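You operate a simulated robot arm through the tools that you are given. There is no shell and no other tool. Be economical: measure what you need, move in short steps, check, and stop when the job is done.

You run a simulated robot arm. Do the job below in one go: nothing can be reset, and whatever is moved stays where it is left.

Task
Shut the white-lever valve, bleed the air, wipe the machine's back, then open the valve again.
Fine: hold the white valve button till its green dot is gone; wipe the dark drips with the grey rag and put it back; leave the other valves. What is to be rubbed or washed off counts as gone when no trace of it is left.
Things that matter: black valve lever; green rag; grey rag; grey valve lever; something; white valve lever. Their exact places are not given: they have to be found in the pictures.

The check looks at the end state, three seconds after you hand in, the way a careful person would. Anything else that was tipped, shoved, dropped, spilled or broken makes it a failure.

Robot
A 6-joint arm with a two-finger parallel gripper on a trunk, on a base that drives. Base frame: it is fixed to the floor where the robot stands at the start and does not move with it; the origin is under the middle of the robot, x ahead of it, y to its left, z up. Lengths are in mm, angles in rad, forces in N, time in s.
With the tool pointing down near the work surface it reaches from about 360 to 820 mm from the robot's upright axis, wherever it stands. Its first joint turns from -2.897 to 2.897 rad. Places, roughly: black valve lever [3800, -100, 1800]; grey valve lever [400, 1100, 1800]; something [600, 300, 900]; white valve lever [400, 0, 1300]. Payload 3.91 kg.
The TCP is the grasp point between the finger pads, 30 mm short of the fingertips. In the tool frame z runs along the fingers and y along their closing line. The gripper opens to 110 mm. The fingers are 20 mm wide and 10 mm thick; the gripper's body (48 by 112 mm) begins 55 mm behind the TCP.
Orientation is told as [roll, pitch, yaw] about the base's x, y, z axes, in that order, counted from this pose: with the fingers straight down and closing along the base's y, the tool's x points along the base's -x, its y along +y and its z along -z.

Tools
- The arm moves only by the tool arm_command. Its argument "rows" is a list that holds one entry, the list of rows, each a list of 6 numbers: the shift along the tool's x, y, z in mm, then the turn, a rotation vector about the tool's x, y, z in rad. In form: [[[x, y, z, rx, ry, rz], ...]]. A call has 1 to 12 rows; each row is the pose to reach, as a shift and turn from the pose commanded when the call began, along the tool's axes at that moment. "grip" is the opening in per cent of the stroke, from 0 (shut) to 100 (fully open), set as the call begins (left out, the last holds). A row lasts 0.2 s, in which the tool goes at most 50 mm and 0.15 rad; a call with a longer step from one row to the next is refused whole, and so is a gripper value outside its range. Where a pose cannot be reached the arm comes as near as it can. A force on the tool above 50 N (or 10 N above the force at the start of the call, whichever is more), or a blocked arm, ends the call early, and 0.2 s more pass. The fingers move at their own pace (about 45 mm/s each) and stop on an object; they squeeze with about 21 N. The grip force told is the motor's: it shows also when the fingers shut on nothing. Time passes only in rows, and 0.2 s behind the last, so rows that repeat a pose let the fingers close. The reply holds the time, the measured pose of the TCP, the force on the tool along the base axes, the opening and the grip force, in the units named above and with some noise, with the torque about the TCP (base axes, N m) and any sound that the robot's microphone picked up.
- Cameras (640 x 400 px; columns grow to the right, rows downward): "scene" is now at [-31.2, 82.9, 1621.3]; the picture's right is [-0.86, -0.51, 0.00], its down [-0.33, 0.55, -0.77] and it looks along [0.40, -0.66, -0.64] (base axes); focal length 214 px, centre (320, 200). "wrist" rides on the gripper at [77, 7, -114] in the tool frame; the picture's right is [-0.09, 1.00, 0.00], its down [-0.80, -0.07, -0.59] and it looks along [-0.59, -0.05, 0.80] (tool axes); focal length 270 px, centre (320, 200).
- get_image(camera): a new picture of that camera. The clock stands still meanwhile.
- move_column(by): slides the trunk up (or, below 0, down) by that many mm; the arm and the scene camera ride with it, the base frame stays. It gives what a move gives, with no picture.
- roll_base(legs): drives the robot by 1 to 6 legs, each [ahead, turn to the left] in mm and rad, along the robot's own axes; the way and the turn of a leg run together, so that a leg with both is an arc; at most 1500 mm and 3.142 rad a leg. The arm and the cameras ride along, it lands a little off, and it stops where it bumps. It gives what a move gives.
- head_to(pan, tilt): turns the head with the scene camera to pan (to the left, within 2.705 rad either way) and tilt (down, from -0.506 to 1.204), counted from straight ahead of the robot. It gives what a move gives.
- probe_pixels(camera, pixels): there is no depth. For up to 12 entries [column, row, z] of the newest picture of that camera ("zoom" is the newest enlarged one), the place [x, y] in the base frame at which the ray of that pixel passes the height z, good to about 2 mm. The clock stands still meanwhile.
- enlarge(camera, box): a new picture of the part [left, top, right, bottom] of that camera's present view, enlarged. The clock stands still meanwhile.
- close_job(): hands the job in; it is judged then, once.

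Keep the steps short. Do not move on a guess: measure, check each grasp and each placing, and mend mistakes. In all there are 80 turns and 68 pictures (those below and enlarged ones count). Leave the gripper open and the arm clear of the work at the hand-in unless told otherwise, and finish with a single line.

The tools are called after ">>>" by a JSON object that holds its "name" and its "arguments". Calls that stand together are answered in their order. arm_command: Moves the arm, as the interface text tells. Its arguments: {"type":"object","properties":{"rows":{"type":"array","items":{"type":"array","items":{"type":"array","items":{"type":"number"}}}},"grip":{"type":"number"}},"required":["rows"]} The other tools are called the same way: move_column (by) slides the trunk up or down; roll_base (legs) drives the base; head_to (pan, tilt) turns the head that bears the scene camera; get_image (camera) takes a picture; probe_pixels (camera, pixels) gives the place at which the rays of pixels pass given heights; enlarge (camera, box) takes an enlarged picture of a part of a camera's view; close_job () hands the job in.

At the start:

```text
time_s: 0.0
tcp_pos: [350.6, 16.8, 1470.0]
ee_rot: [-0.001, 0.001, -0.003]
wrist_force: [0.0, -0.2, -0.1]
wrist_torque: [-0.01, 0.0, 0.03]
finger_gap: 109.9
finger_force: 0.1
trunk travel left (down, up): [-575.0, 35.0]
robot x, y, heading: [-0.5, 7.0, -0.001]
head pan, tilt: [-1.033, 0.688]
```

scene: 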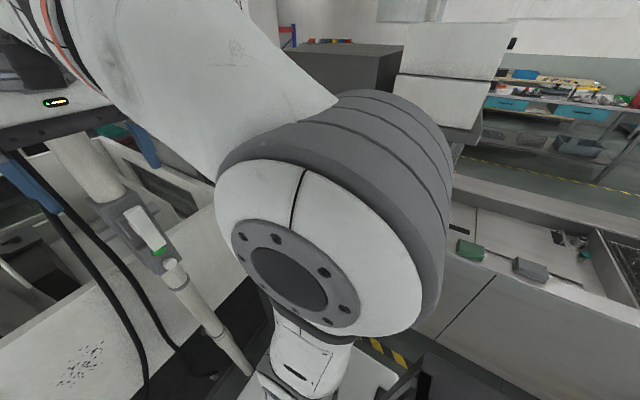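
wrist: 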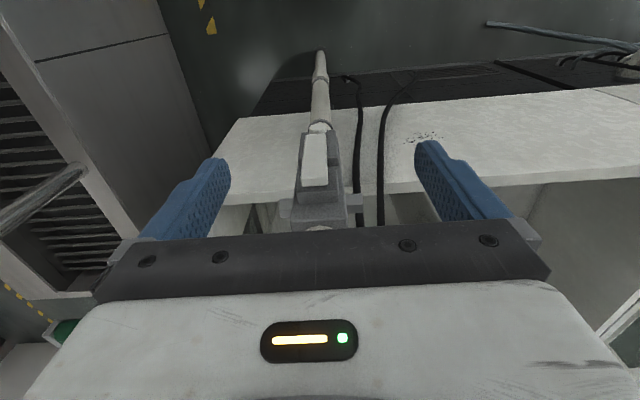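

The white lever valve is at about (145,230) and the two rags at (470,250) and (530,268). I'll look straight ahead first.

>>> {"name": "head_to", "arguments": {"pan": 0.0, "tilt": 0.5}}

>>> {"name": "get_image", "arguments": {"camera": "scene"}}

>>> {"name": "enlarge", "arguments": {"camera": "wrist", "box": [220, 40, 480, 240]}}

```text
time_s: 1.3
tcp_pos: [350.2, 17.2, 1469.5]
ee_rot: [0.0, 0.001, -0.005]
wrist_force: [-0.1, -0.2, -0.2]
wrist_torque: [-0.01, -0.04, -0.04]
finger_gap: 109.8
finger_force: 0.1
trunk travel left (down, up): [-575.0, 35.0]
robot x, y, heading: [0.7, 4.4, 0.002]
head pan, tilt: [0.0, 0.499]
```

```text
65 pictures are left
```

scene: 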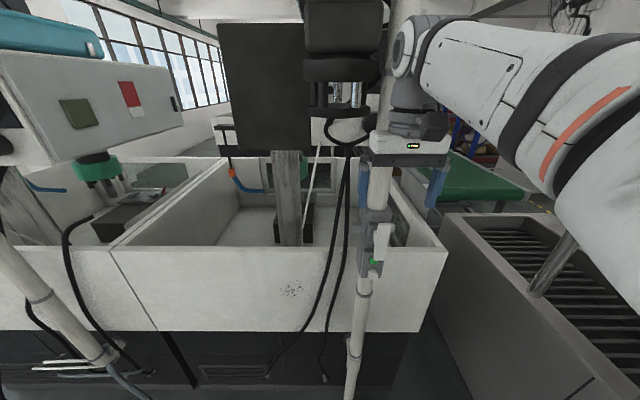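

```text
2.00 times, centred on (350, 140) of wrist
```

zoom: 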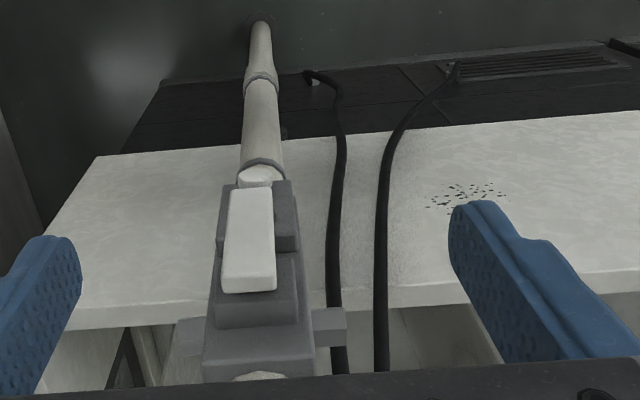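

Valve at about (372,240) on a vertical pipe, drips at (290,288) on the white panel. I'll enlarge both.

>>> {"name": "enlarge", "arguments": {"camera": "scene", "box": [330, 190, 426, 310]}}

>>> {"name": "enlarge", "arguments": {"camera": "scene", "box": [240, 250, 340, 330]}}

```text
3.33 times, centred on (378, 250) of scene
```

zoom: 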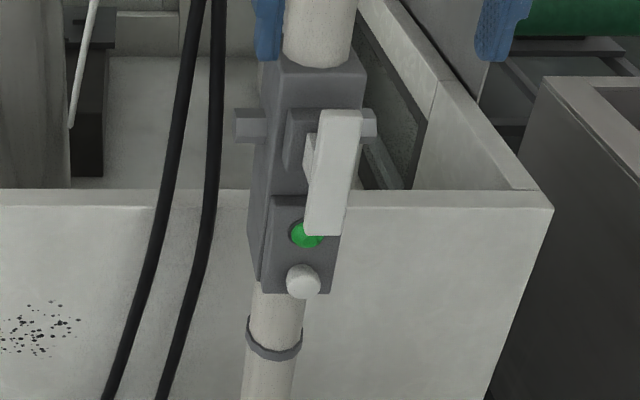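

```text
5.00 times, centred on (290, 290) of scene
```

zoom: 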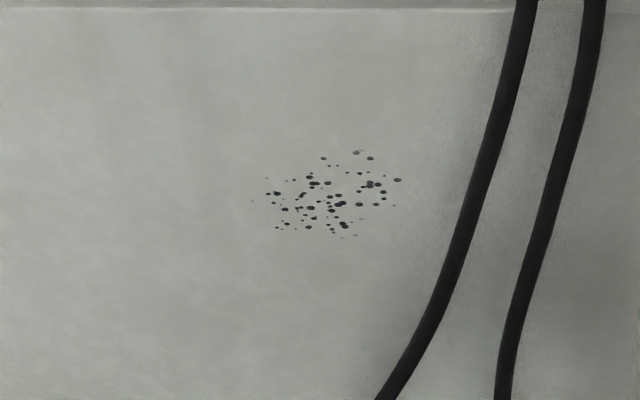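

I'll get rays for the valve's parts from both cameras.

>>> {"name": "probe_pixels", "arguments": {"camera": "scene", "pixels": [[384, 224, 1400], [384, 224, 1200], [379.5, 260, 1400], [379.5, 260, 1200], [373, 260.5, 1200], [373, 275, 1400], [373, 275, 1200], [277, 288, 1200], [319, 286, 1200], [319, 286, 1000], [277, 288, 1000]]}}

>>> {"name": "probe_pixels", "arguments": {"camera": "wrist", "pixels": [[314, 185, 1400], [314, 185, 1200], [316, 135, 1400], [316, 135, 1200], [425, 137, 1000], [425, 137, 1200]]}}

```text
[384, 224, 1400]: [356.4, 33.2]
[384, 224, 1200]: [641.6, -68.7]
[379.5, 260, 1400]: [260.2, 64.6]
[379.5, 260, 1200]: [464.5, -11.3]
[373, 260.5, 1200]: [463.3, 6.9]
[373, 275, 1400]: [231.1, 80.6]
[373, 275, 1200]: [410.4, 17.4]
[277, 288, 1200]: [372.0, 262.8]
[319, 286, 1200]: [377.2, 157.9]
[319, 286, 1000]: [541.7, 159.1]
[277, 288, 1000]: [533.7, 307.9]
```

```text
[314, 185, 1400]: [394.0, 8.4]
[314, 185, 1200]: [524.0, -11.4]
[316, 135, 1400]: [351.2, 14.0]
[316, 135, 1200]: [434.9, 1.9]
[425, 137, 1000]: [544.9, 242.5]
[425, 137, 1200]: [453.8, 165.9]
```

Triangulating both views puts the lever at about x 415–425, y 6, z 1249–1351, and the drips at about (557, 255, 973). Next I'll look to the right and behind, for the rags and for free floor.

>>> {"name": "head_to", "arguments": {"pan": -1.9, "tilt": 0.7}}

>>> {"name": "get_image", "arguments": {"camera": "scene"}}

>>> {"name": "probe_pixels", "arguments": {"camera": "scene", "pixels": [[320, 200, 860], [320, 200, 0]]}}

>>> {"name": "head_to", "arguments": {"pan": 2.7, "tilt": 0.8}}

>>> {"name": "get_image", "arguments": {"camera": "scene"}}

```text
time_s: 3.2
tcp_pos: [351.6, 17.7, 1469.9]
ee_rot: [0.001, -0.002, -0.002]
wrist_force: [-0.2, -0.2, -0.5]
wrist_torque: [0.01, 0.0, 0.06]
finger_gap: 109.7
finger_force: 0.0
trunk travel left (down, up): [-575.0, 35.0]
robot x, y, heading: [2.4, 5.5, 0.002]
head pan, tilt: [-1.901, 0.7]
```

```text
61 pictures are left
```

scene: 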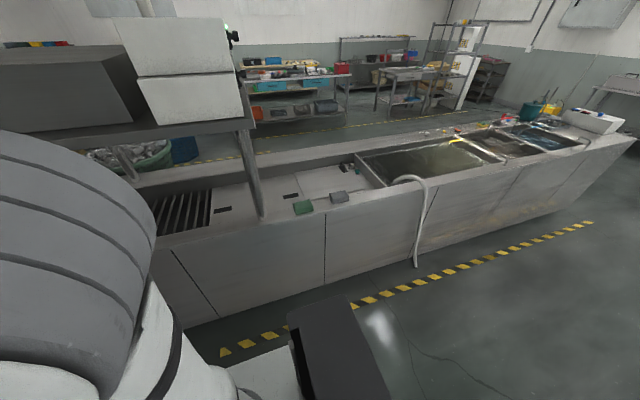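

```text
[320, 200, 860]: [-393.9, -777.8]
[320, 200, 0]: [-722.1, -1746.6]
```

```text
time_s: 6.8
tcp_pos: [350.7, 17.0, 1469.6]
ee_rot: [-0.001, 0.001, -0.003]
wrist_force: [-1.1, -0.4, 0.8]
wrist_torque: [-0.01, 0.0, -0.05]
finger_gap: 110.1
finger_force: 0.1
trunk travel left (down, up): [-575.0, 35.0]
robot x, y, heading: [-1.8, 7.1, -0.006]
head pan, tilt: [2.7, 0.799]
```

```text
60 pictures are left
```

scene: 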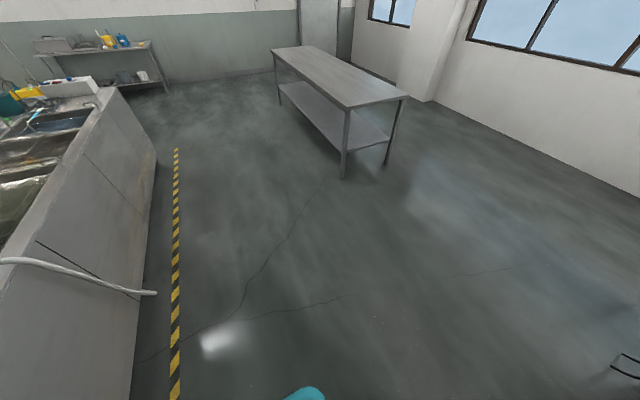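

The floor behind is free, and the rags are on the counter at (303,207) and (339,196) in the earlier view. I'll back off 250 mm so the arm has room to point forward.

>>> {"name": "roll_base", "arguments": {"legs": [[-250, 0]]}}

>>> {"name": "head_to", "arguments": {"pan": 0.0, "tilt": 0.5}}

>>> {"name": "arm_command", "arguments": {"rows": [[[0, 0, 0, 0, -0.15, 0], [0, 0, 0, 0, -0.3, 0], [0, 0, 0, 0, -0.45, 0], [0, 0, 0, 0, -0.6, 0], [0, 0, 0, 0, -0.75, 0], [0, 0, 0, 0, -0.9, 0], [0, 0, 0, 0, -1.05, 0], [0, 0, 0, 0, -1.2, 0], [0, 0, 0, 0, -1.35, 0], [0, 0, 0, 0, -1.5, 0], [0, 0, 0, 0, -1.5708, 0]]], "grip": 0}}

>>> {"name": "get_image", "arguments": {"camera": "scene"}}

>>> {"name": "get_image", "arguments": {"camera": "wrist"}}

```text
time_s: 8.7
tcp_pos: [97.9, 17.7, 1471.0]
ee_rot: [-0.001, -0.002, 0.001]
wrist_force: [0.3, 0.0, 0.4]
wrist_torque: [0.0, 0.01, 0.0]
finger_gap: 110.1
finger_force: 0.2
trunk travel left (down, up): [-575.0, 35.0]
robot x, y, heading: [-253.8, 4.3, 0.001]
head pan, tilt: [2.7, 0.799]
```

```text
time_s: 11.1
tcp_pos: [101.2, 17.6, 1469.4]
ee_rot: [-0.001, 0.001, 0.001]
wrist_force: [-0.6, 0.3, -0.1]
wrist_torque: [0.02, 0.01, -0.01]
finger_gap: 110.0
finger_force: 0.2
trunk travel left (down, up): [-575.0, 35.0]
robot x, y, heading: [-253.8, 4.9, 0.007]
head pan, tilt: [0.0, 0.499]
```

```text
time_s: 13.0
tcp_pos: [152.6, 20.3, 1413.4]
ee_rot: [-0.054, -1.08, 0.036]
wrist_force: [0.0, -0.1, 0.5]
wrist_torque: [0.01, -0.02, 0.03]
finger_gap: 0.0
finger_force: 20.8
trunk travel left (down, up): [-575.0, 35.0]
robot x, y, heading: [-252.2, 3.3, 0.0]
head pan, tilt: [0.0, 0.499]
stopped in row 9: the arm was blocked; the commanded pose is now the measured one
```

```text
59 pictures are left
```

scene: 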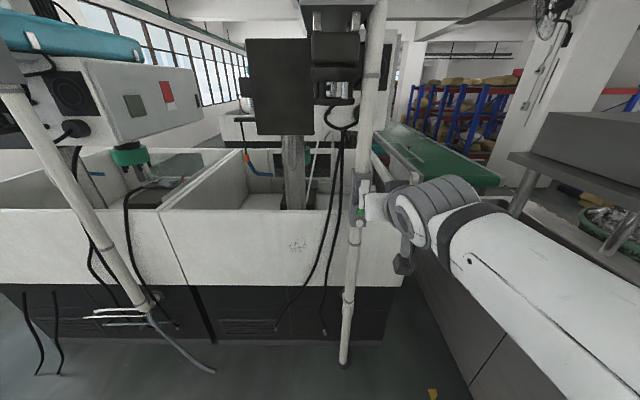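

```text
58 pictures are left
```

wrist: 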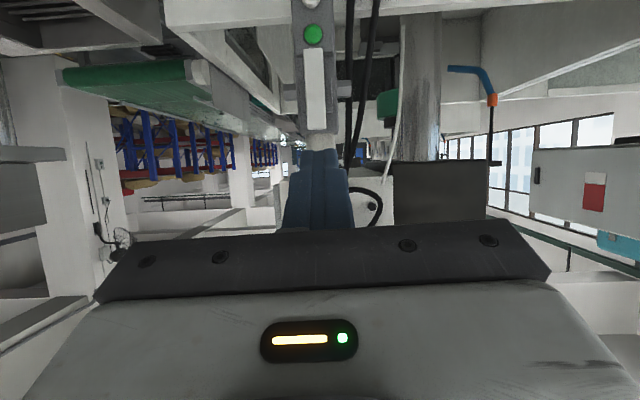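

The turn stopped at pitch −1.08, a limit of the pose near the robot. I'll reach forward first, then finish turning.

>>> {"name": "arm_command", "arguments": {"rows": [[[0, 0, 40, 0, 0, 0], [0, 0, 80, 0, 0, 0], [0, 0, 110, 0, -0.1, 0], [0, 0, 110, 0, -0.2, 0], [0, 0, 110, 0, -0.3, 0], [0, 0, 110, 0, -0.4, 0], [0, 0, 110, 0, -0.49, 0]]]}}

>>> {"name": "get_image", "arguments": {"camera": "wrist"}}

>>> {"name": "enlarge", "arguments": {"camera": "scene", "box": [320, 160, 400, 240]}}

```text
time_s: 14.6
tcp_pos: [242.5, 32.9, 1371.6]
ee_rot: [-2.044, -1.545, 2.029]
wrist_force: [0.4, -0.3, -0.8]
wrist_torque: [-0.01, 0.02, 0.01]
finger_gap: 0.3
finger_force: 21.0
out of reach, approached as far as the arm can: row 3, 4, 5, 6, 7
trunk travel left (down, up): [-575.0, 35.0]
robot x, y, heading: [-254.1, 4.2, -0.002]
head pan, tilt: [0.0, 0.499]
```

```text
57 pictures are left
```

wrist: 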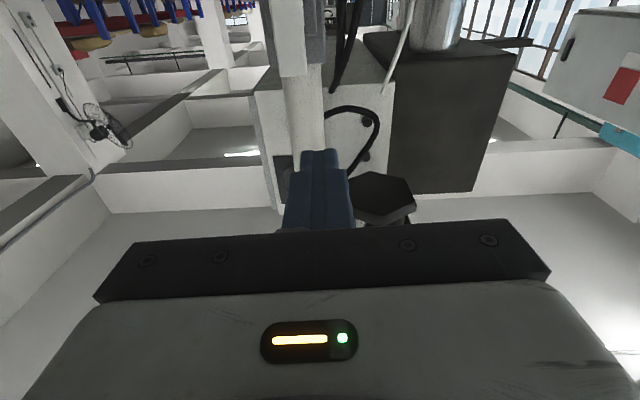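

```text
5.00 times, centred on (360, 200) of scene
```

zoom: 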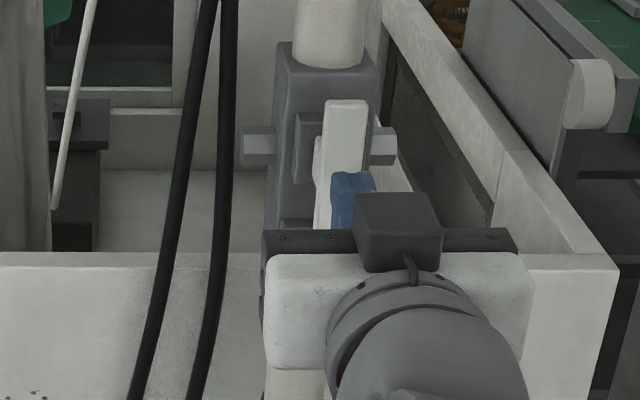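

The tool now points forward, a bit right of the lever. I'll lower it 100 mm and centre it on the lever, staying 130 mm clear, to see the valve face.

>>> {"name": "arm_command", "arguments": {"rows": [[[30, -8, 0, 0, 0, 0], [70, -16, 0, 0, 0, 0], [110, -26, 0, 0, 0, 0], [110, -26, 0, 0, 0, 0]]]}}

>>> {"name": "get_image", "arguments": {"camera": "wrist"}}

```text
time_s: 15.6
tcp_pos: [263.2, 49.3, 1301.4]
ee_rot: [-1.954, -1.545, 1.937]
wrist_force: [-0.5, 0.2, 0.0]
wrist_torque: [0.02, 0.01, 0.0]
finger_gap: 0.0
finger_force: 20.9
out of reach, approached as far as the arm can: row 1, 2, 3, 4
trunk travel left (down, up): [-575.0, 35.0]
robot x, y, heading: [-252.6, -0.3, 0.002]
head pan, tilt: [0.0, 0.499]
```

```text
55 pictures are left
```

wrist: 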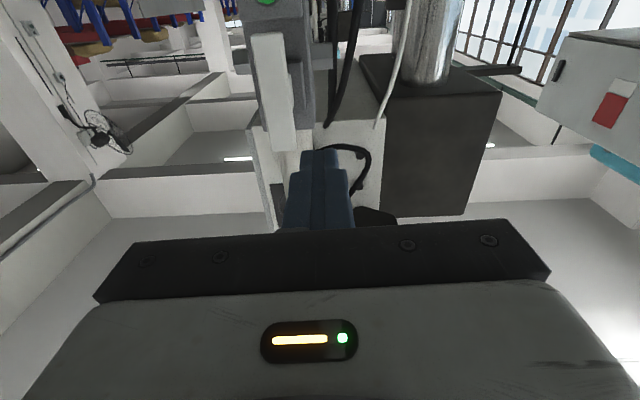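

The arm cannot fold in this close and slid sideways to y=49. I'll back the base off another 200 mm, then command the same spot.

>>> {"name": "roll_base", "arguments": {"legs": [[-220, 0]]}}

>>> {"name": "arm_command", "arguments": {"rows": [[[0, -20, 45, 0, 0, 0], [0, -40, 90, 0, 0, 0], [0, -42, 135, 0, 0, 0], [0, -42, 180, 0, 0, 0], [0, -42, 200, 0, 0, 0], [0, -42, 200, 0, 0, 0]]]}}

>>> {"name": "get_image", "arguments": {"camera": "wrist"}}

>>> {"name": "enlarge", "arguments": {"camera": "scene", "box": [310, 150, 410, 230]}}

```text
time_s: 17.3
tcp_pos: [35.6, 52.0, 1301.6]
ee_rot: [-2.012, -1.545, 1.999]
wrist_force: [0.0, -0.4, 0.1]
wrist_torque: [-0.01, 0.01, 0.01]
finger_gap: 0.0
finger_force: 21.0
trunk travel left (down, up): [-575.0, 35.0]
robot x, y, heading: [-476.5, 1.9, 0.015]
head pan, tilt: [0.0, 0.499]
```

```text
time_s: 18.7
tcp_pos: [226.8, 51.0, 1299.8]
ee_rot: [-1.607, -1.548, 1.55]
wrist_force: [0.1, 0.8, -0.5]
wrist_torque: [-0.02, 0.0, -0.01]
finger_gap: 0.1
finger_force: 21.0
out of reach, approached as far as the arm can: row 1, 2, 3, 4, 5, 6
trunk travel left (down, up): [-575.0, 35.0]
robot x, y, heading: [-478.1, 0.4, 0.007]
head pan, tilt: [0.0, 0.499]
```

```text
54 pictures are left
```

wrist: 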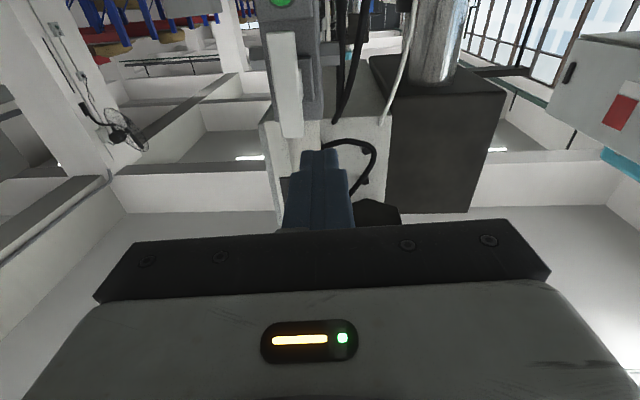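

```text
5.00 times, centred on (360, 190) of scene
```

zoom: 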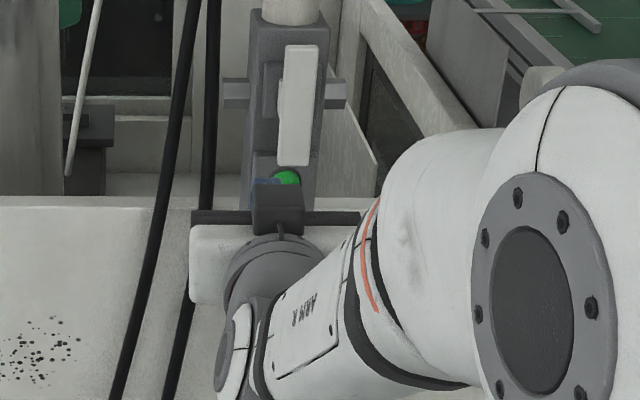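

y stays at 51 although I commanded it lower, so this looks like a wrist limit. I'll tilt the tool nose-down about 0.5 rad and undo my extra sideways command, to see whether that pose is reachable.

>>> {"name": "arm_command", "arguments": {"rows": [[[0, 20, 0, 0, 0.13, 0], [0, 40, 0, 0, 0.26, 0], [0, 55, 0, 0, 0.39, 0], [0, 55, 0, 0, 0.52, 0], [0, 55, 0, 0, 0.52, 0], [0, 55, 0, 0, 0.52, 0]]]}}

```text
time_s: 20.1
tcp_pos: [227.7, 106.6, 1296.1]
ee_rot: [-0.056, -1.087, 0.031]
wrist_force: [0.2, 0.1, -0.1]
wrist_torque: [-0.02, -0.04, 0.03]
finger_gap: 0.3
finger_force: 21.5
trunk travel left (down, up): [-575.0, 35.0]
robot x, y, heading: [-471.5, 2.5, 0.006]
head pan, tilt: [0.0, 0.499]
```

That pose is reached, and the command resets to the measured pose. Now I'll shift −97 mm in y at this tilt.

>>> {"name": "arm_command", "arguments": {"rows": [[[0, -25, 0, 0, 0, 0], [0, -50, 0, 0, 0, 0], [0, -75, 0, 0, 0, 0], [0, -97, 0, 0, 0, 0], [0, -97, 0, 0, 0, 0]]]}}

>>> {"name": "get_image", "arguments": {"camera": "scene"}}

```text
time_s: 21.3
tcp_pos: [226.4, 13.8, 1300.2]
ee_rot: [-0.046, -1.063, 0.027]
wrist_force: [0.7, 0.6, -0.4]
wrist_torque: [-0.03, 0.01, -0.01]
finger_gap: 0.0
finger_force: 21.1
trunk travel left (down, up): [-575.0, 35.0]
robot x, y, heading: [-475.6, 3.5, 0.006]
head pan, tilt: [0.0, 0.499]
```

```text
52 pictures are left
```

scene: 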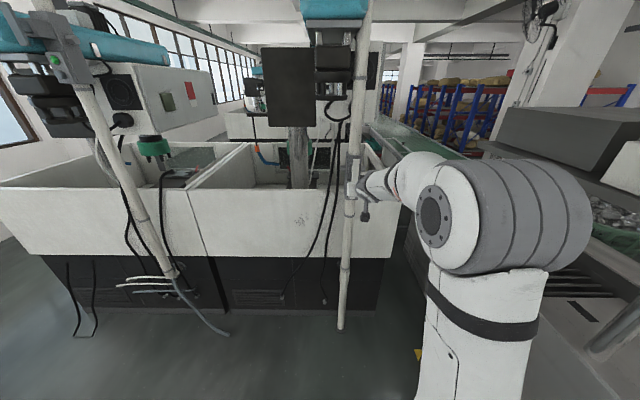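

This tilt (about 30° nose-down) works at y≈14. Now a wrist picture and an enlarged scene view, to locate the lever, dot and button precisely.

>>> {"name": "get_image", "arguments": {"camera": "wrist"}}

>>> {"name": "enlarge", "arguments": {"camera": "scene", "box": [325, 150, 389, 230]}}

```text
51 pictures are left
```

wrist: 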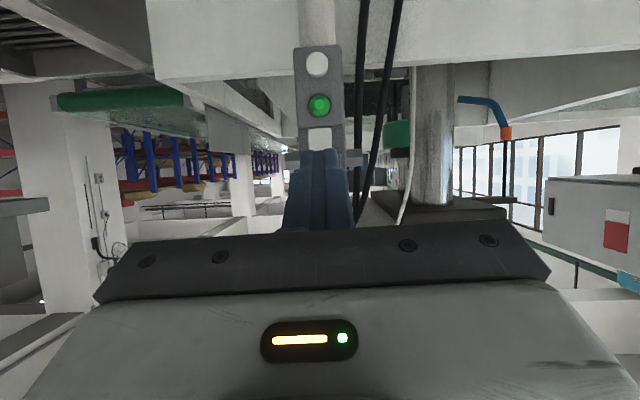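

```text
5.00 times, centred on (357, 190) of scene
```

zoom: 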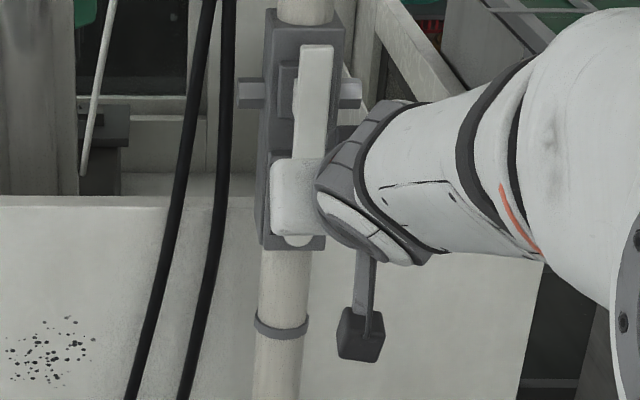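

In the wrist view the button is at (316,64), the dot at (319,105), the lever's lower end at (320,128). I'll probe these against the scene view.

>>> {"name": "probe_pixels", "arguments": {"camera": "wrist", "pixels": [[316, 64, 1200], [316, 64, 1180], [319, 105, 1240], [319, 105, 1220], [320, 128, 1260], [320, 128, 1240], [309, 128, 1250], [331, 128, 1250], [305, 64, 1190], [327, 64, 1190]]}}

>>> {"name": "probe_pixels", "arguments": {"camera": "scene", "pixels": [[352.6, 198, 1200], [352.6, 198, 1180], [356.4, 159, 1360], [356.4, 159, 1340], [341.6, 168.6, 1340], [341.6, 168.6, 1320], [366, 168.6, 1340], [366, 168.6, 1320]]}}

```text
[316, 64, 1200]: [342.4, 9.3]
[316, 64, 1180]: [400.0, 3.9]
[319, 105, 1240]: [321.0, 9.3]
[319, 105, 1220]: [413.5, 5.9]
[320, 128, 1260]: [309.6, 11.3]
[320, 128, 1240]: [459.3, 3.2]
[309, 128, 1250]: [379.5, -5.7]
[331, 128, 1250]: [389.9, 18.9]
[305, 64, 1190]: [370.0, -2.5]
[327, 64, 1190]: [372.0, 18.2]
```

```text
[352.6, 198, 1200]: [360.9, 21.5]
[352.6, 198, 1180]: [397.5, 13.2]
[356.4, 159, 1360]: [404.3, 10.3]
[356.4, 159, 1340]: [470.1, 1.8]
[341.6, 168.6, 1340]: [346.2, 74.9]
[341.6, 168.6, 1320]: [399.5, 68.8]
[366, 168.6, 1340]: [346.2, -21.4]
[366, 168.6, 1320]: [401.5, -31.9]
```

Button about (395, 6, 1182), dot at z 1222, lever lower end at z 1249 and about 22 mm wide. The grey valve at (55,65) may show how these levers turn, so I'll look at it.

>>> {"name": "enlarge", "arguments": {"camera": "scene", "box": [0, 10, 120, 110]}}

```text
4.00 times, centred on (60, 60) of scene
```

zoom: 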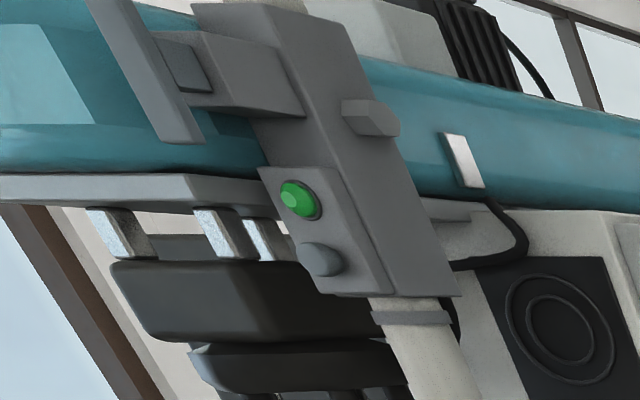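

The levers pivot at their middle on a stem about an axis toward the robot, so white's pivot is about (y 6, z 1300). I'll bring the closed fingers to the right of the lever's lower half, still 50 mm short of it.

>>> {"name": "arm_command", "arguments": {"rows": [[[-12, -14, 38, 0, 0, 0], [-25, -28, 77, 0, 0, 0], [-38, -42, 115, 0, 0, 0], [-38, -42, 115, 0, 0, 0]]]}}

>>> {"name": "get_image", "arguments": {"camera": "wrist"}}

>>> {"name": "enlarge", "arguments": {"camera": "scene", "box": [325, 140, 389, 220]}}

```text
time_s: 22.3
tcp_pos: [346.6, -33.1, 1281.2]
ee_rot: [-0.047, -1.061, 0.028]
wrist_force: [-0.5, 1.3, 0.3]
wrist_torque: [0.0, 0.0, -0.01]
finger_gap: 0.0
finger_force: 20.2
trunk travel left (down, up): [-575.0, 35.0]
robot x, y, heading: [-476.6, 5.8, 0.007]
head pan, tilt: [0.0, 0.499]
```

```text
48 pictures are left
```

wrist: 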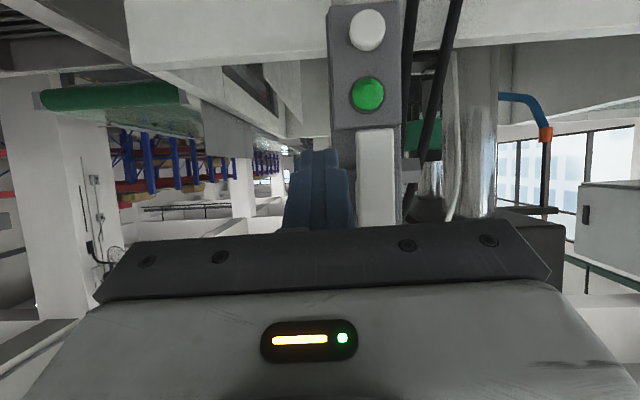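

```text
5.00 times, centred on (357, 180) of scene
```

zoom: 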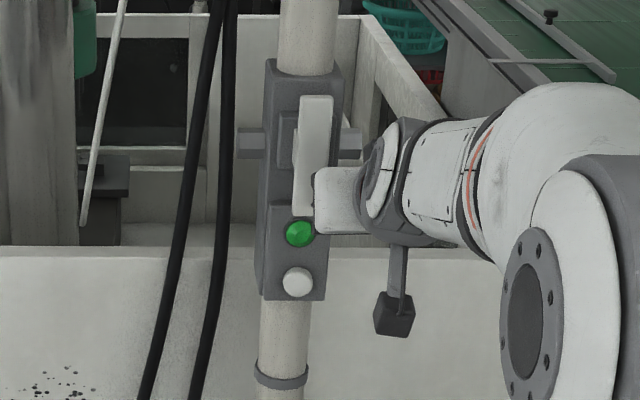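

The fingers stand just to the right of the lever, clear of it. I'll probe again to refine lever and button depth.

>>> {"name": "probe_pixels", "arguments": {"camera": "wrist", "pixels": [[367, 30, 1200], [367, 30, 1180], [369, 93, 1240], [369, 93, 1220], [376, 130, 1260], [376, 130, 1240], [358, 130, 1250], [396, 130, 1250]]}}

```text
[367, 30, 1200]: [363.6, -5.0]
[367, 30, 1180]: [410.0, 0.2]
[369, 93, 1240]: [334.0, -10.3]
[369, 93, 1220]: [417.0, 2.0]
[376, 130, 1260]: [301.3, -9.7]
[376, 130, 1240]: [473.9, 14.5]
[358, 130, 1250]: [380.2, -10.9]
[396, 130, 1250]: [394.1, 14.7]
```

Refined by parallax: lever front x≈411, y −6 to 17, lower end z≈1247; button front about (423, 2, 1173); body plate x≈437. I'll advance the fingers beside the lever so the tip overlaps its depth.

>>> {"name": "arm_command", "arguments": {"rows": [[[-7, 0, 24, 0, 0, 0], [-14, 0, 47, 0, 0, 0], [-14, 0, 47, 0, 0, 0]]]}}

>>> {"name": "get_image", "arguments": {"camera": "wrist"}}

```text
time_s: 23.1
tcp_pos: [392.8, -33.7, 1269.3]
ee_rot: [-0.048, -1.061, 0.028]
wrist_force: [1.0, 1.2, -0.4]
wrist_torque: [0.04, 0.01, -0.02]
finger_gap: 0.0
finger_force: 21.3
trunk travel left (down, up): [-575.0, 35.0]
robot x, y, heading: [-478.7, 4.3, 0.008]
head pan, tilt: [0.0, 0.499]
```

```text
46 pictures are left
```

wrist: 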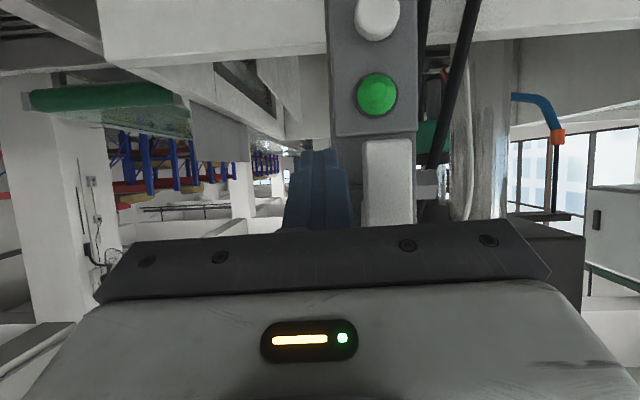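

I'll push left along the first part of the arc and watch the force.

>>> {"name": "arm_command", "arguments": {"rows": [[[0, 9, 0, 0, 0, 0], [0, 17, 0, 0, 0, 0], [0, 22, 0, 0, 0, 0], [0, 28, 0, 0, 0, 0], [1, 34, 0, 0, 0, 0], [1, 39, 0, 0, 0, 0]]]}}

>>> {"name": "get_image", "arguments": {"camera": "wrist"}}

```text
time_s: 24.5
tcp_pos: [391.5, 6.2, 1265.6]
ee_rot: [-0.05, -1.06, 0.03]
wrist_force: [-0.5, 1.0, -0.4]
wrist_torque: [0.01, -0.02, 0.02]
finger_gap: 0.0
finger_force: 21.3
trunk travel left (down, up): [-575.0, 35.0]
robot x, y, heading: [-480.5, 5.7, 0.007]
head pan, tilt: [0.0, 0.499]
```

```text
45 pictures are left
```

wrist: 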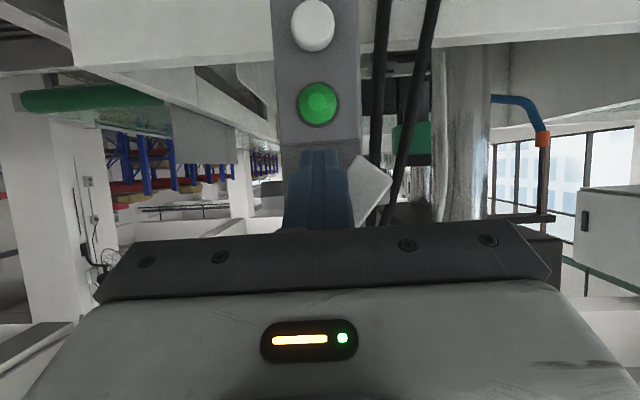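

The lever is turning left easily, now about 40° in the view. I'll continue the arc to horizontal.

>>> {"name": "arm_command", "arguments": {"rows": [[[-3.5, 10.6, -2, 0, 0, 0], [-7.3, 21, -4, 0, 0, 0], [-13.5, 30, -7.5, 0, 0, 0], [-17, 34, -9.5, 0, 0, 0], [-21, 37, -11.7, 0, 0, 0], [-23, 37, -12.7, 0, 0, 0], [-25.3, 37, -14, 0, 0, 0]]]}}

>>> {"name": "enlarge", "arguments": {"camera": "scene", "box": [325, 140, 389, 220]}}

```text
time_s: 26.1
tcp_pos: [393.1, 45.5, 1286.7]
ee_rot: [-0.048, -1.047, 0.028]
wrist_force: [-17.6, 0.8, -29.4]
wrist_torque: [0.32, 0.62, 0.43]
finger_gap: 0.1
finger_force: 21.1
trunk travel left (down, up): [-575.0, 35.0]
robot x, y, heading: [-476.9, 1.4, 0.005]
head pan, tilt: [0.0, 0.499]
```

```text
5.00 times, centred on (357, 180) of scene
```

zoom: 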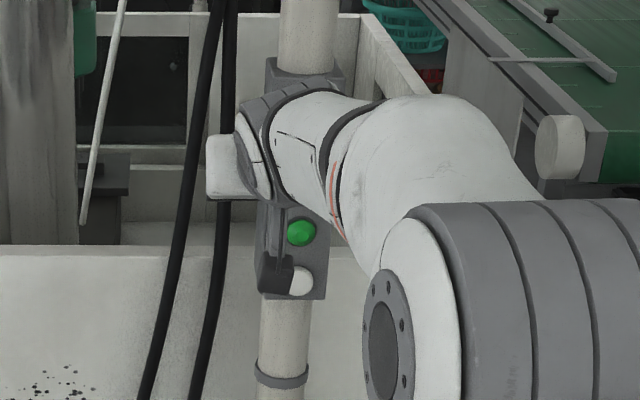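

The force has risen to 29 N at the lever's stop. I'll ease off downward, pull back 110 mm, and look.

>>> {"name": "arm_command", "arguments": {"rows": [[[13, 0, 7, 0, 0, 0], [13, 0, -35, 0, 0, 0], [13, 0, -75, 0, 0, 0], [13, -20, -110, 0, 0, 0], [13, -35, -110, 0, 0, 0]]]}}

>>> {"name": "get_image", "arguments": {"camera": "wrist"}}

>>> {"name": "enlarge", "arguments": {"camera": "scene", "box": [325, 140, 389, 220]}}

```text
time_s: 27.3
tcp_pos: [292.1, 10.6, 1338.4]
ee_rot: [-0.049, -1.059, 0.028]
wrist_force: [0.3, -0.1, -0.1]
wrist_torque: [-0.04, 0.0, -0.03]
finger_gap: 0.0
finger_force: 20.9
trunk travel left (down, up): [-575.0, 35.0]
robot x, y, heading: [-474.2, 2.9, 0.005]
head pan, tilt: [0.0, 0.499]
```

```text
43 pictures are left
```

wrist: 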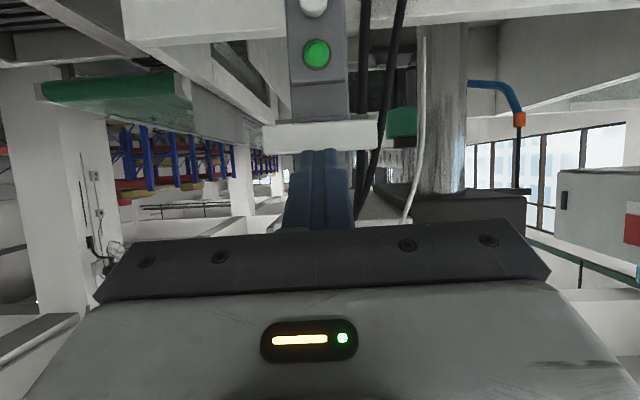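

```text
5.00 times, centred on (357, 180) of scene
```

zoom: 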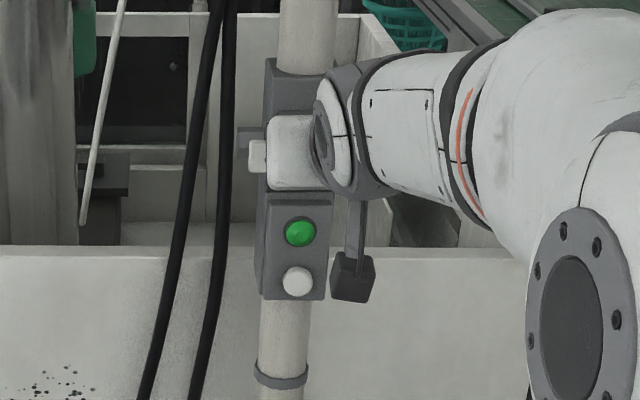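

The lever is horizontal now, so the valve is shut. Next I'll place the closed fingertips in front of the button, at about 27 mm distance.

>>> {"name": "arm_command", "arguments": {"rows": [[[25, -2, 35, 0, 0, 0], [51, -4, 70, 0, 0, 0], [77, -6, 105, 0, 0, 0], [103, -8, 140, 0, 0, 0], [103, -8, 140, 0, 0, 0]]]}}

>>> {"name": "get_image", "arguments": {"camera": "wrist"}}

>>> {"name": "enlarge", "arguments": {"camera": "scene", "box": [325, 150, 389, 230]}}

```text
time_s: 28.5
tcp_pos: [361.2, -2.4, 1178.7]
ee_rot: [0.189, -1.043, -0.258]
wrist_force: [-0.9, 0.6, 0.5]
wrist_torque: [-0.09, 0.03, 0.05]
finger_gap: 0.2
finger_force: 21.0
out of reach, approached as far as the arm can: row 3, 4
trunk travel left (down, up): [-575.0, 35.0]
robot x, y, heading: [-474.4, 3.2, 0.008]
head pan, tilt: [0.0, 0.499]
```

```text
41 pictures are left
```

wrist: 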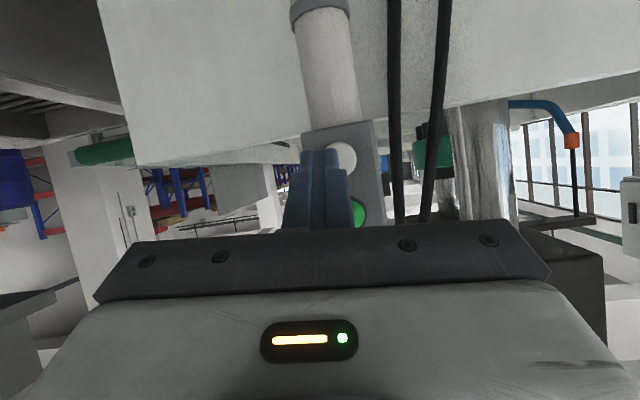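

```text
5.00 times, centred on (357, 190) of scene
```

zoom: 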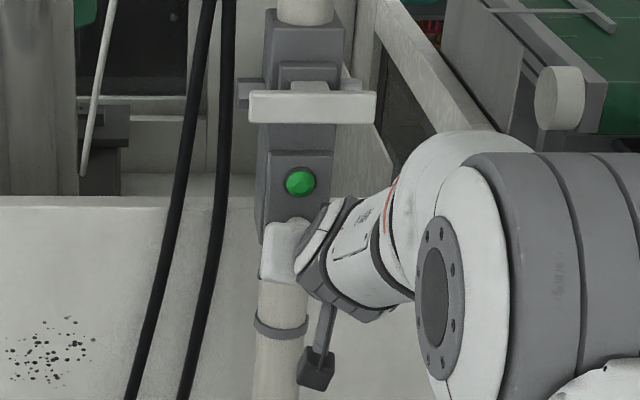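

The button is right ahead, but the arm is at the lower end of its comfortable range. I'll lower the trunk 110 mm and raise the arm by the same amount.

>>> {"name": "move_column", "arguments": {"by": -110}}

>>> {"name": "arm_command", "arguments": {"rows": [[[-31, 5, -18, 0, 0, -0.03], [-62, 10, -36, 0, 0, -0.07], [-94, 15, -54, 0, 0, -0.11], [-94, 15, -54, 0, 0, -0.11]]]}}

>>> {"name": "get_image", "arguments": {"camera": "wrist"}}

```text
time_s: 29.9
tcp_pos: [362.8, -0.3, 1069.3]
ee_rot: [-0.047, -1.061, 0.029]
wrist_force: [-0.3, 0.3, 0.1]
wrist_torque: [-0.04, 0.03, 0.06]
finger_gap: 0.3
finger_force: 20.4
trunk travel left (down, up): [-465.0, 145.0]
robot x, y, heading: [-479.2, 4.6, 0.009]
head pan, tilt: [0.0, 0.499]
```

```text
time_s: 30.9
tcp_pos: [360.4, 15.6, 1176.2]
ee_rot: [-0.247, -1.041, 0.259]
wrist_force: [-0.6, 0.2, 0.1]
wrist_torque: [-0.02, -0.04, -0.01]
finger_gap: 0.0
finger_force: 21.5
out of reach, approached as far as the arm can: row 1, 2
trunk travel left (down, up): [-465.0, 145.0]
robot x, y, heading: [-479.8, 5.2, 0.011]
head pan, tilt: [0.0, 0.499]
```

```text
39 pictures are left
```

wrist: 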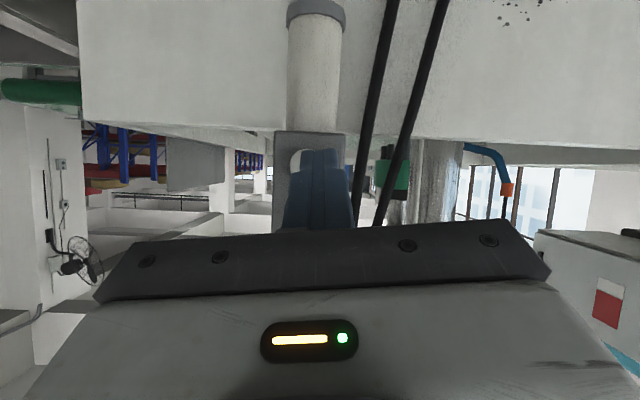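

The tool rolled 0.11 too far and sits at y 15.6, with the button at (300,158) to its right. I'll undo the roll and shift −13 mm in y.

>>> {"name": "arm_command", "arguments": {"rows": [[[0, -7, -1, 0, 0, 0.06], [0, -13, -1, 0, 0, 0.12], [0, -13, -1, 0, 0, 0.12]]]}}

>>> {"name": "get_image", "arguments": {"camera": "wrist"}}

>>> {"name": "enlarge", "arguments": {"camera": "scene", "box": [325, 120, 389, 200]}}

```text
time_s: 31.7
tcp_pos: [360.0, 3.1, 1179.2]
ee_rot: [-0.028, -1.061, 0.008]
wrist_force: [0.3, -0.9, -0.6]
wrist_torque: [0.0, 0.02, 0.02]
finger_gap: 0.1
finger_force: 21.0
trunk travel left (down, up): [-465.0, 145.0]
robot x, y, heading: [-474.7, -0.2, 0.006]
head pan, tilt: [0.0, 0.499]
```

```text
38 pictures are left
```

wrist: 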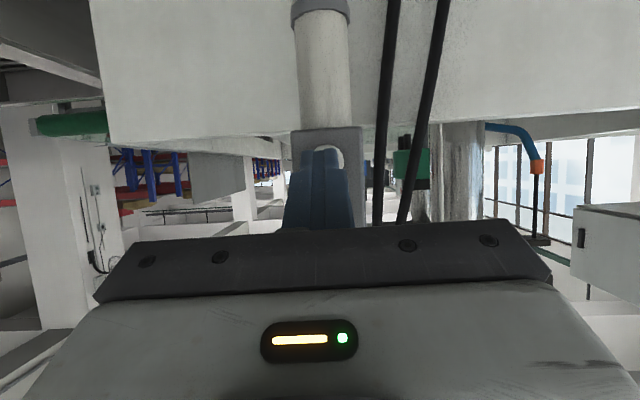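

```text
5.00 times, centred on (357, 160) of scene
```

zoom: 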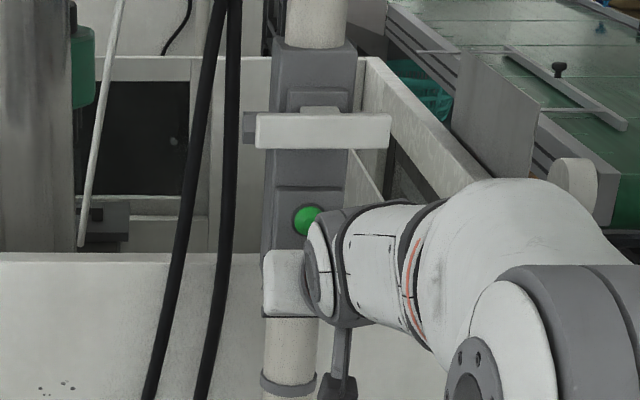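

The button sits slightly left of the fingertips' centre, so I'll shift 3 mm in y and press forward slowly, watching the force.

>>> {"name": "arm_command", "arguments": {"rows": [[[-7, 3, 13, 0, 0, 0], [-14, 3, 25, 0, 0, 0], [-15.5, 3, 28, 0, 0, 0], [-16.5, 3, 29.7, 0, 0, 0], [-17.5, 3, 31.5, 0, 0, 0], [-17.5, 3, 31.5, 0, 0, 0]]]}}

>>> {"name": "enlarge", "arguments": {"camera": "scene", "box": [325, 120, 389, 200]}}

```text
time_s: 33.1
tcp_pos: [398.1, 6.1, 1179.6]
ee_rot: [-0.029, -1.061, 0.007]
wrist_force: [-0.4, -0.3, -0.5]
wrist_torque: [0.01, -0.02, 0.04]
finger_gap: 0.1
finger_force: 20.6
trunk travel left (down, up): [-465.0, 145.0]
robot x, y, heading: [-472.8, 3.9, 0.006]
head pan, tilt: [0.0, 0.499]
```

```text
5.00 times, centred on (357, 160) of scene
```

zoom: 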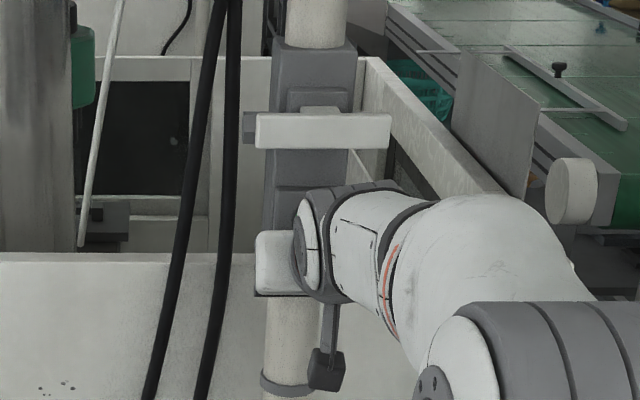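

No contact yet. I'll continue 2 mm at a time for up to 16 mm.

>>> {"name": "arm_command", "arguments": {"rows": [[[-1, 0, 1.75, 0, 0, 0], [-2, 0, 3.5, 0, 0, 0], [-3, 0, 5.2, 0, 0, 0], [-4, 0, 7, 0, 0, 0]]]}}

>>> {"name": "get_image", "arguments": {"camera": "wrist"}}

```text
time_s: 34.1
tcp_pos: [404.8, 7.0, 1180.4]
ee_rot: [-0.03, -1.06, 0.006]
wrist_force: [0.1, 0.5, 0.3]
wrist_torque: [-0.03, 0.0, 0.0]
finger_gap: 0.1
finger_force: 21.1
trunk travel left (down, up): [-465.0, 145.0]
robot x, y, heading: [-475.9, 3.3, 0.003]
head pan, tilt: [0.0, 0.499]
```

```text
35 pictures are left
```

wrist: 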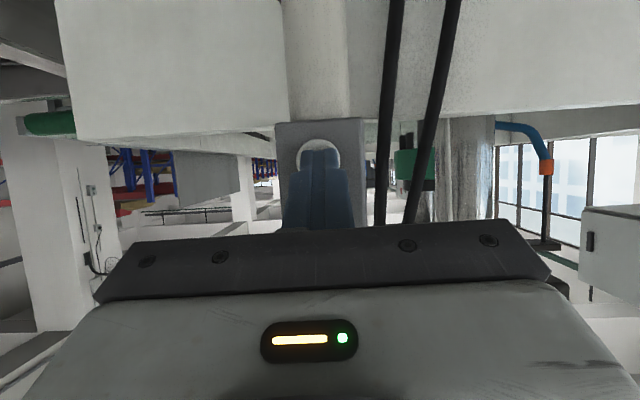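

The fingertips now line up with the button, slightly above its centre. I'll continue forward and 3 mm lower.

>>> {"name": "arm_command", "arguments": {"rows": [[[1.6, 0, 3.2, 0, 0, 0], [0.6, 0, 5, 0, 0, 0], [-0.4, 0, 6.7, 0, 0, 0], [-1.4, 0, 8.5, 0, 0, 0], [-2.4, 0, 10.2, 0, 0, 0], [-3.4, 0, 12, 0, 0, 0]]]}}

>>> {"name": "get_image", "arguments": {"camera": "wrist"}}

```text
time_s: 35.5
tcp_pos: [414.1, 7.8, 1177.5]
ee_rot: [-0.029, -1.061, 0.008]
wrist_force: [-17.9, -0.5, -1.5]
wrist_torque: [0.0, 0.16, -0.08]
finger_gap: 0.0
finger_force: 21.4
trunk travel left (down, up): [-465.0, 145.0]
robot x, y, heading: [-479.0, 5.4, 0.01]
head pan, tilt: [0.0, 0.499]
heard: click
```

```text
34 pictures are left
```

wrist: 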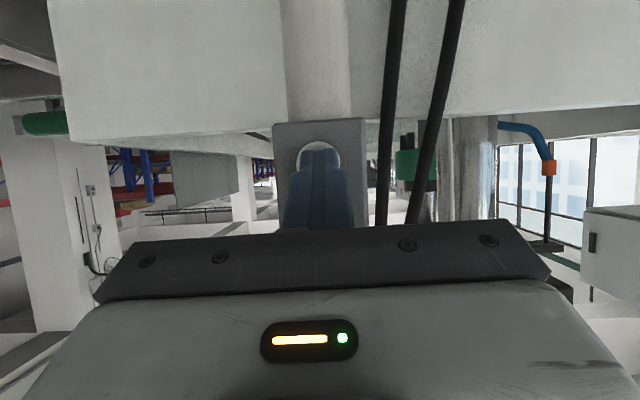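

A click and 18 N: the button is pressed. I'll hold it with a touch more push and check the dot.

>>> {"name": "arm_command", "arguments": {"rows": [[[-0.5, 0, 0.9, 0, 0, 0], [-0.5, 0, 0.9, 0, 0, 0], [-0.5, 0, 0.9, 0, 0, 0], [-0.5, 0, 0.9, 0, 0, 0], [-0.5, 0, 0.9, 0, 0, 0], [-0.5, 0, 0.9, 0, 0, 0], [-0.5, 0, 0.9, 0, 0, 0], [-0.5, 0, 0.9, 0, 0, 0], [-0.5, 0, 0.9, 0, 0, 0], [-0.5, 0, 0.9, 0, 0, 0], [-0.5, 0, 0.9, 0, 0, 0], [-0.5, 0, 0.9, 0, 0, 0]]]}}

>>> {"name": "enlarge", "arguments": {"camera": "scene", "box": [325, 120, 389, 200]}}

```text
time_s: 38.1
tcp_pos: [415.5, 7.2, 1178.6]
ee_rot: [-0.029, -1.063, 0.006]
wrist_force: [-25.5, 1.5, -9.6]
wrist_torque: [0.01, 0.42, -0.03]
finger_gap: 0.0
finger_force: 20.8
trunk travel left (down, up): [-465.0, 145.0]
robot x, y, heading: [-477.3, -0.5, 0.008]
head pan, tilt: [0.0, 0.499]
```

```text
5.00 times, centred on (357, 160) of scene
```

zoom: 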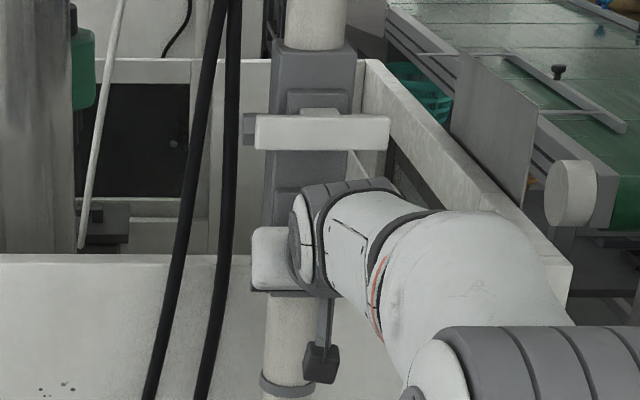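

The gripper hides the dot, so I'll hold about 5 s more, then withdraw and look.

>>> {"name": "arm_command", "arguments": {"rows": [[[0, 0, 0, 0, 0, 0], [0, 0, 0, 0, 0, 0], [0, 0, 0, 0, 0, 0], [0, 0, 0, 0, 0, 0], [0, 0, 0, 0, 0, 0], [0, 0, 0, 0, 0, 0], [0, 0, 0, 0, 0, 0], [0, 0, 0, 0, 0, 0], [0, 0, 0, 0, 0, 0], [0, 0, 0, 0, 0, 0], [0, 0, 0, 0, 0, 0], [0, 0, 0, 0, 0, 0]]]}}

>>> {"name": "arm_command", "arguments": {"rows": [[[0, 0, 0, 0, 0, 0], [0, 0, 0, 0, 0, 0], [0, 0, 0, 0, 0, 0], [0, 0, 0, 0, 0, 0], [0, 0, 0, 0, 0, 0], [0, 0, 0, 0, 0, 0], [0, 0, 0, 0, 0, 0], [0, 0, 0, 0, 0, 0], [0, 0, 0, 0, 0, 0], [0, 0, 0, 0, 0, 0], [0, 0, 0, 0, 0, 0], [0, 0, 0, 0, 0, 0]]]}}

>>> {"name": "arm_command", "arguments": {"rows": [[[12, 0, -22, 0, 0, 0], [24, 0, -44, 0, 0, 0], [36, -10, -66, 0, 0, 0], [48, -40, -88, 0, 0, 0], [60, -60, -110, 0, 0, 0], [60, -60, -110, 0, 0, 0]]]}}

>>> {"name": "enlarge", "arguments": {"camera": "scene", "box": [325, 120, 389, 200]}}

```text
time_s: 40.7
tcp_pos: [415.0, 5.9, 1178.2]
ee_rot: [-0.029, -1.064, 0.008]
wrist_force: [-23.5, 0.3, -6.9]
wrist_torque: [0.03, 0.37, -0.03]
finger_gap: 0.0
finger_force: 21.0
trunk travel left (down, up): [-465.0, 145.0]
robot x, y, heading: [-478.7, 0.8, 0.014]
head pan, tilt: [0.0, 0.499]
```

```text
time_s: 43.3
tcp_pos: [414.8, 7.2, 1179.5]
ee_rot: [-0.031, -1.062, 0.006]
wrist_force: [-23.0, 0.3, -3.5]
wrist_torque: [0.01, 0.22, 0.0]
finger_gap: 0.2
finger_force: 20.9
trunk travel left (down, up): [-465.0, 145.0]
robot x, y, heading: [-475.8, 0.6, 0.006]
head pan, tilt: [0.0, 0.499]
```

```text
time_s: 44.7
tcp_pos: [290.7, -52.2, 1178.7]
ee_rot: [-0.03, -1.06, 0.007]
wrist_force: [0.9, 0.2, 0.7]
wrist_torque: [0.01, -0.02, 0.01]
finger_gap: 0.0
finger_force: 21.2
trunk travel left (down, up): [-465.0, 145.0]
robot x, y, heading: [-476.6, 2.1, 0.004]
head pan, tilt: [0.0, 0.499]
```

```text
5.00 times, centred on (357, 160) of scene
```

zoom: 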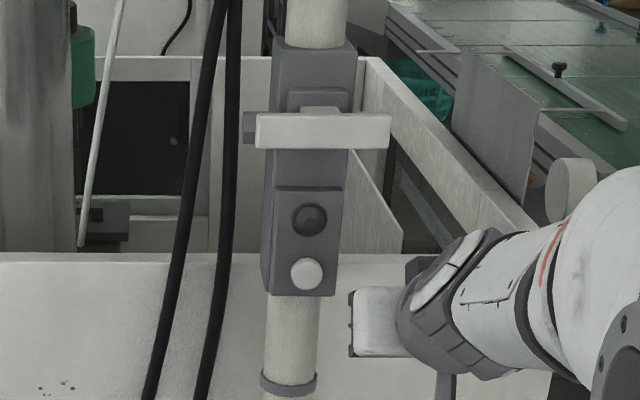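

The green dot is gone. Now for the rag: I'll fold the arm back with the tool pointing down, then look at the rags.

>>> {"name": "arm_command", "arguments": {"rows": [[[2, 6, -40, 0, 0, 0], [4, 12, -80, 0, 0.13, 0], [6, 18, -120, 0, 0.26, 0], [8, 24, -160, 0, 0.4, 0], [10, 30, -200, 0, 0.53, 0], [12, 36, -240, 0, 0.66, 0], [13, 42, -280, 0, 0.79, 0], [14, 50, -310, 0, 0.92, 0], [14, 50, -310, 0, 1.06, 0], [14, 50, -310, 0, 1.06, 0]]]}}

>>> {"name": "head_to", "arguments": {"pan": -1.3, "tilt": 0.6}}

>>> {"name": "get_image", "arguments": {"camera": "scene"}}

```text
time_s: 46.9
tcp_pos: [16.9, 6.1, 1318.4]
ee_rot: [-0.013, 0.001, -0.019]
wrist_force: [-1.0, 0.1, 0.0]
wrist_torque: [0.04, 0.0, 0.02]
finger_gap: 0.0
finger_force: 21.4
trunk travel left (down, up): [-465.0, 145.0]
robot x, y, heading: [-476.6, 2.5, 0.008]
head pan, tilt: [0.0, 0.499]
```

```text
time_s: 48.4
tcp_pos: [15.1, 5.8, 1318.3]
ee_rot: [-0.015, 0.001, -0.019]
wrist_force: [-0.7, 0.1, -0.2]
wrist_torque: [0.01, 0.03, -0.01]
finger_gap: 0.3
finger_force: 21.1
trunk travel left (down, up): [-465.0, 145.0]
robot x, y, heading: [-477.5, 1.3, 0.008]
head pan, tilt: [-1.3, 0.6]
```

```text
31 pictures are left
```

scene: 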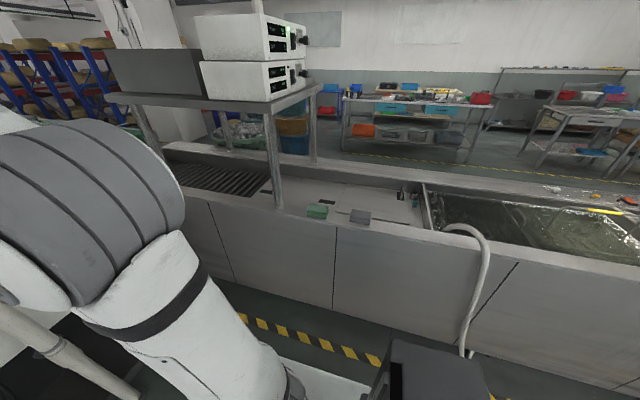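

Green rag at (317,210), grey rag at (360,216). I'll enlarge and probe.

>>> {"name": "enlarge", "arguments": {"camera": "scene", "box": [290, 185, 386, 245]}}

>>> {"name": "probe_pixels", "arguments": {"camera": "scene", "pixels": [[317, 210, 870], [360, 216, 870], [360, 216, 860], [360, 216, 820], [336, 225, 860], [277, 208, 860], [313, 160, 1100], [277, 205, 860], [471, 230, 900]]}}

```text
6.67 times, centred on (338, 215) of scene
```

zoom: 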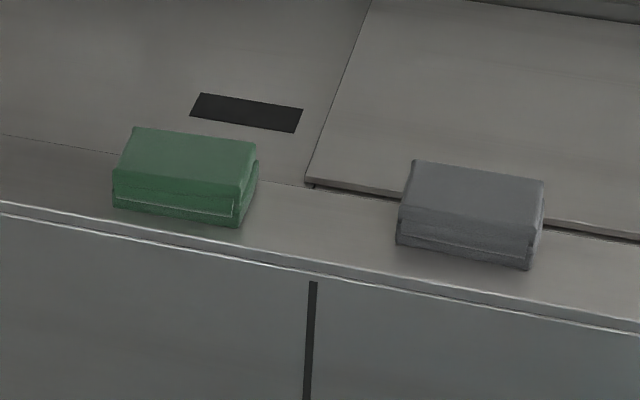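

```text
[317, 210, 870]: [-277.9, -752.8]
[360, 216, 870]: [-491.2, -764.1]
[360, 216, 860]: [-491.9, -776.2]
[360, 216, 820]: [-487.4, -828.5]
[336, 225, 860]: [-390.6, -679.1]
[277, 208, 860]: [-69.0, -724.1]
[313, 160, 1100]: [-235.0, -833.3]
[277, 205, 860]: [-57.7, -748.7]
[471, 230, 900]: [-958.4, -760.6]
```

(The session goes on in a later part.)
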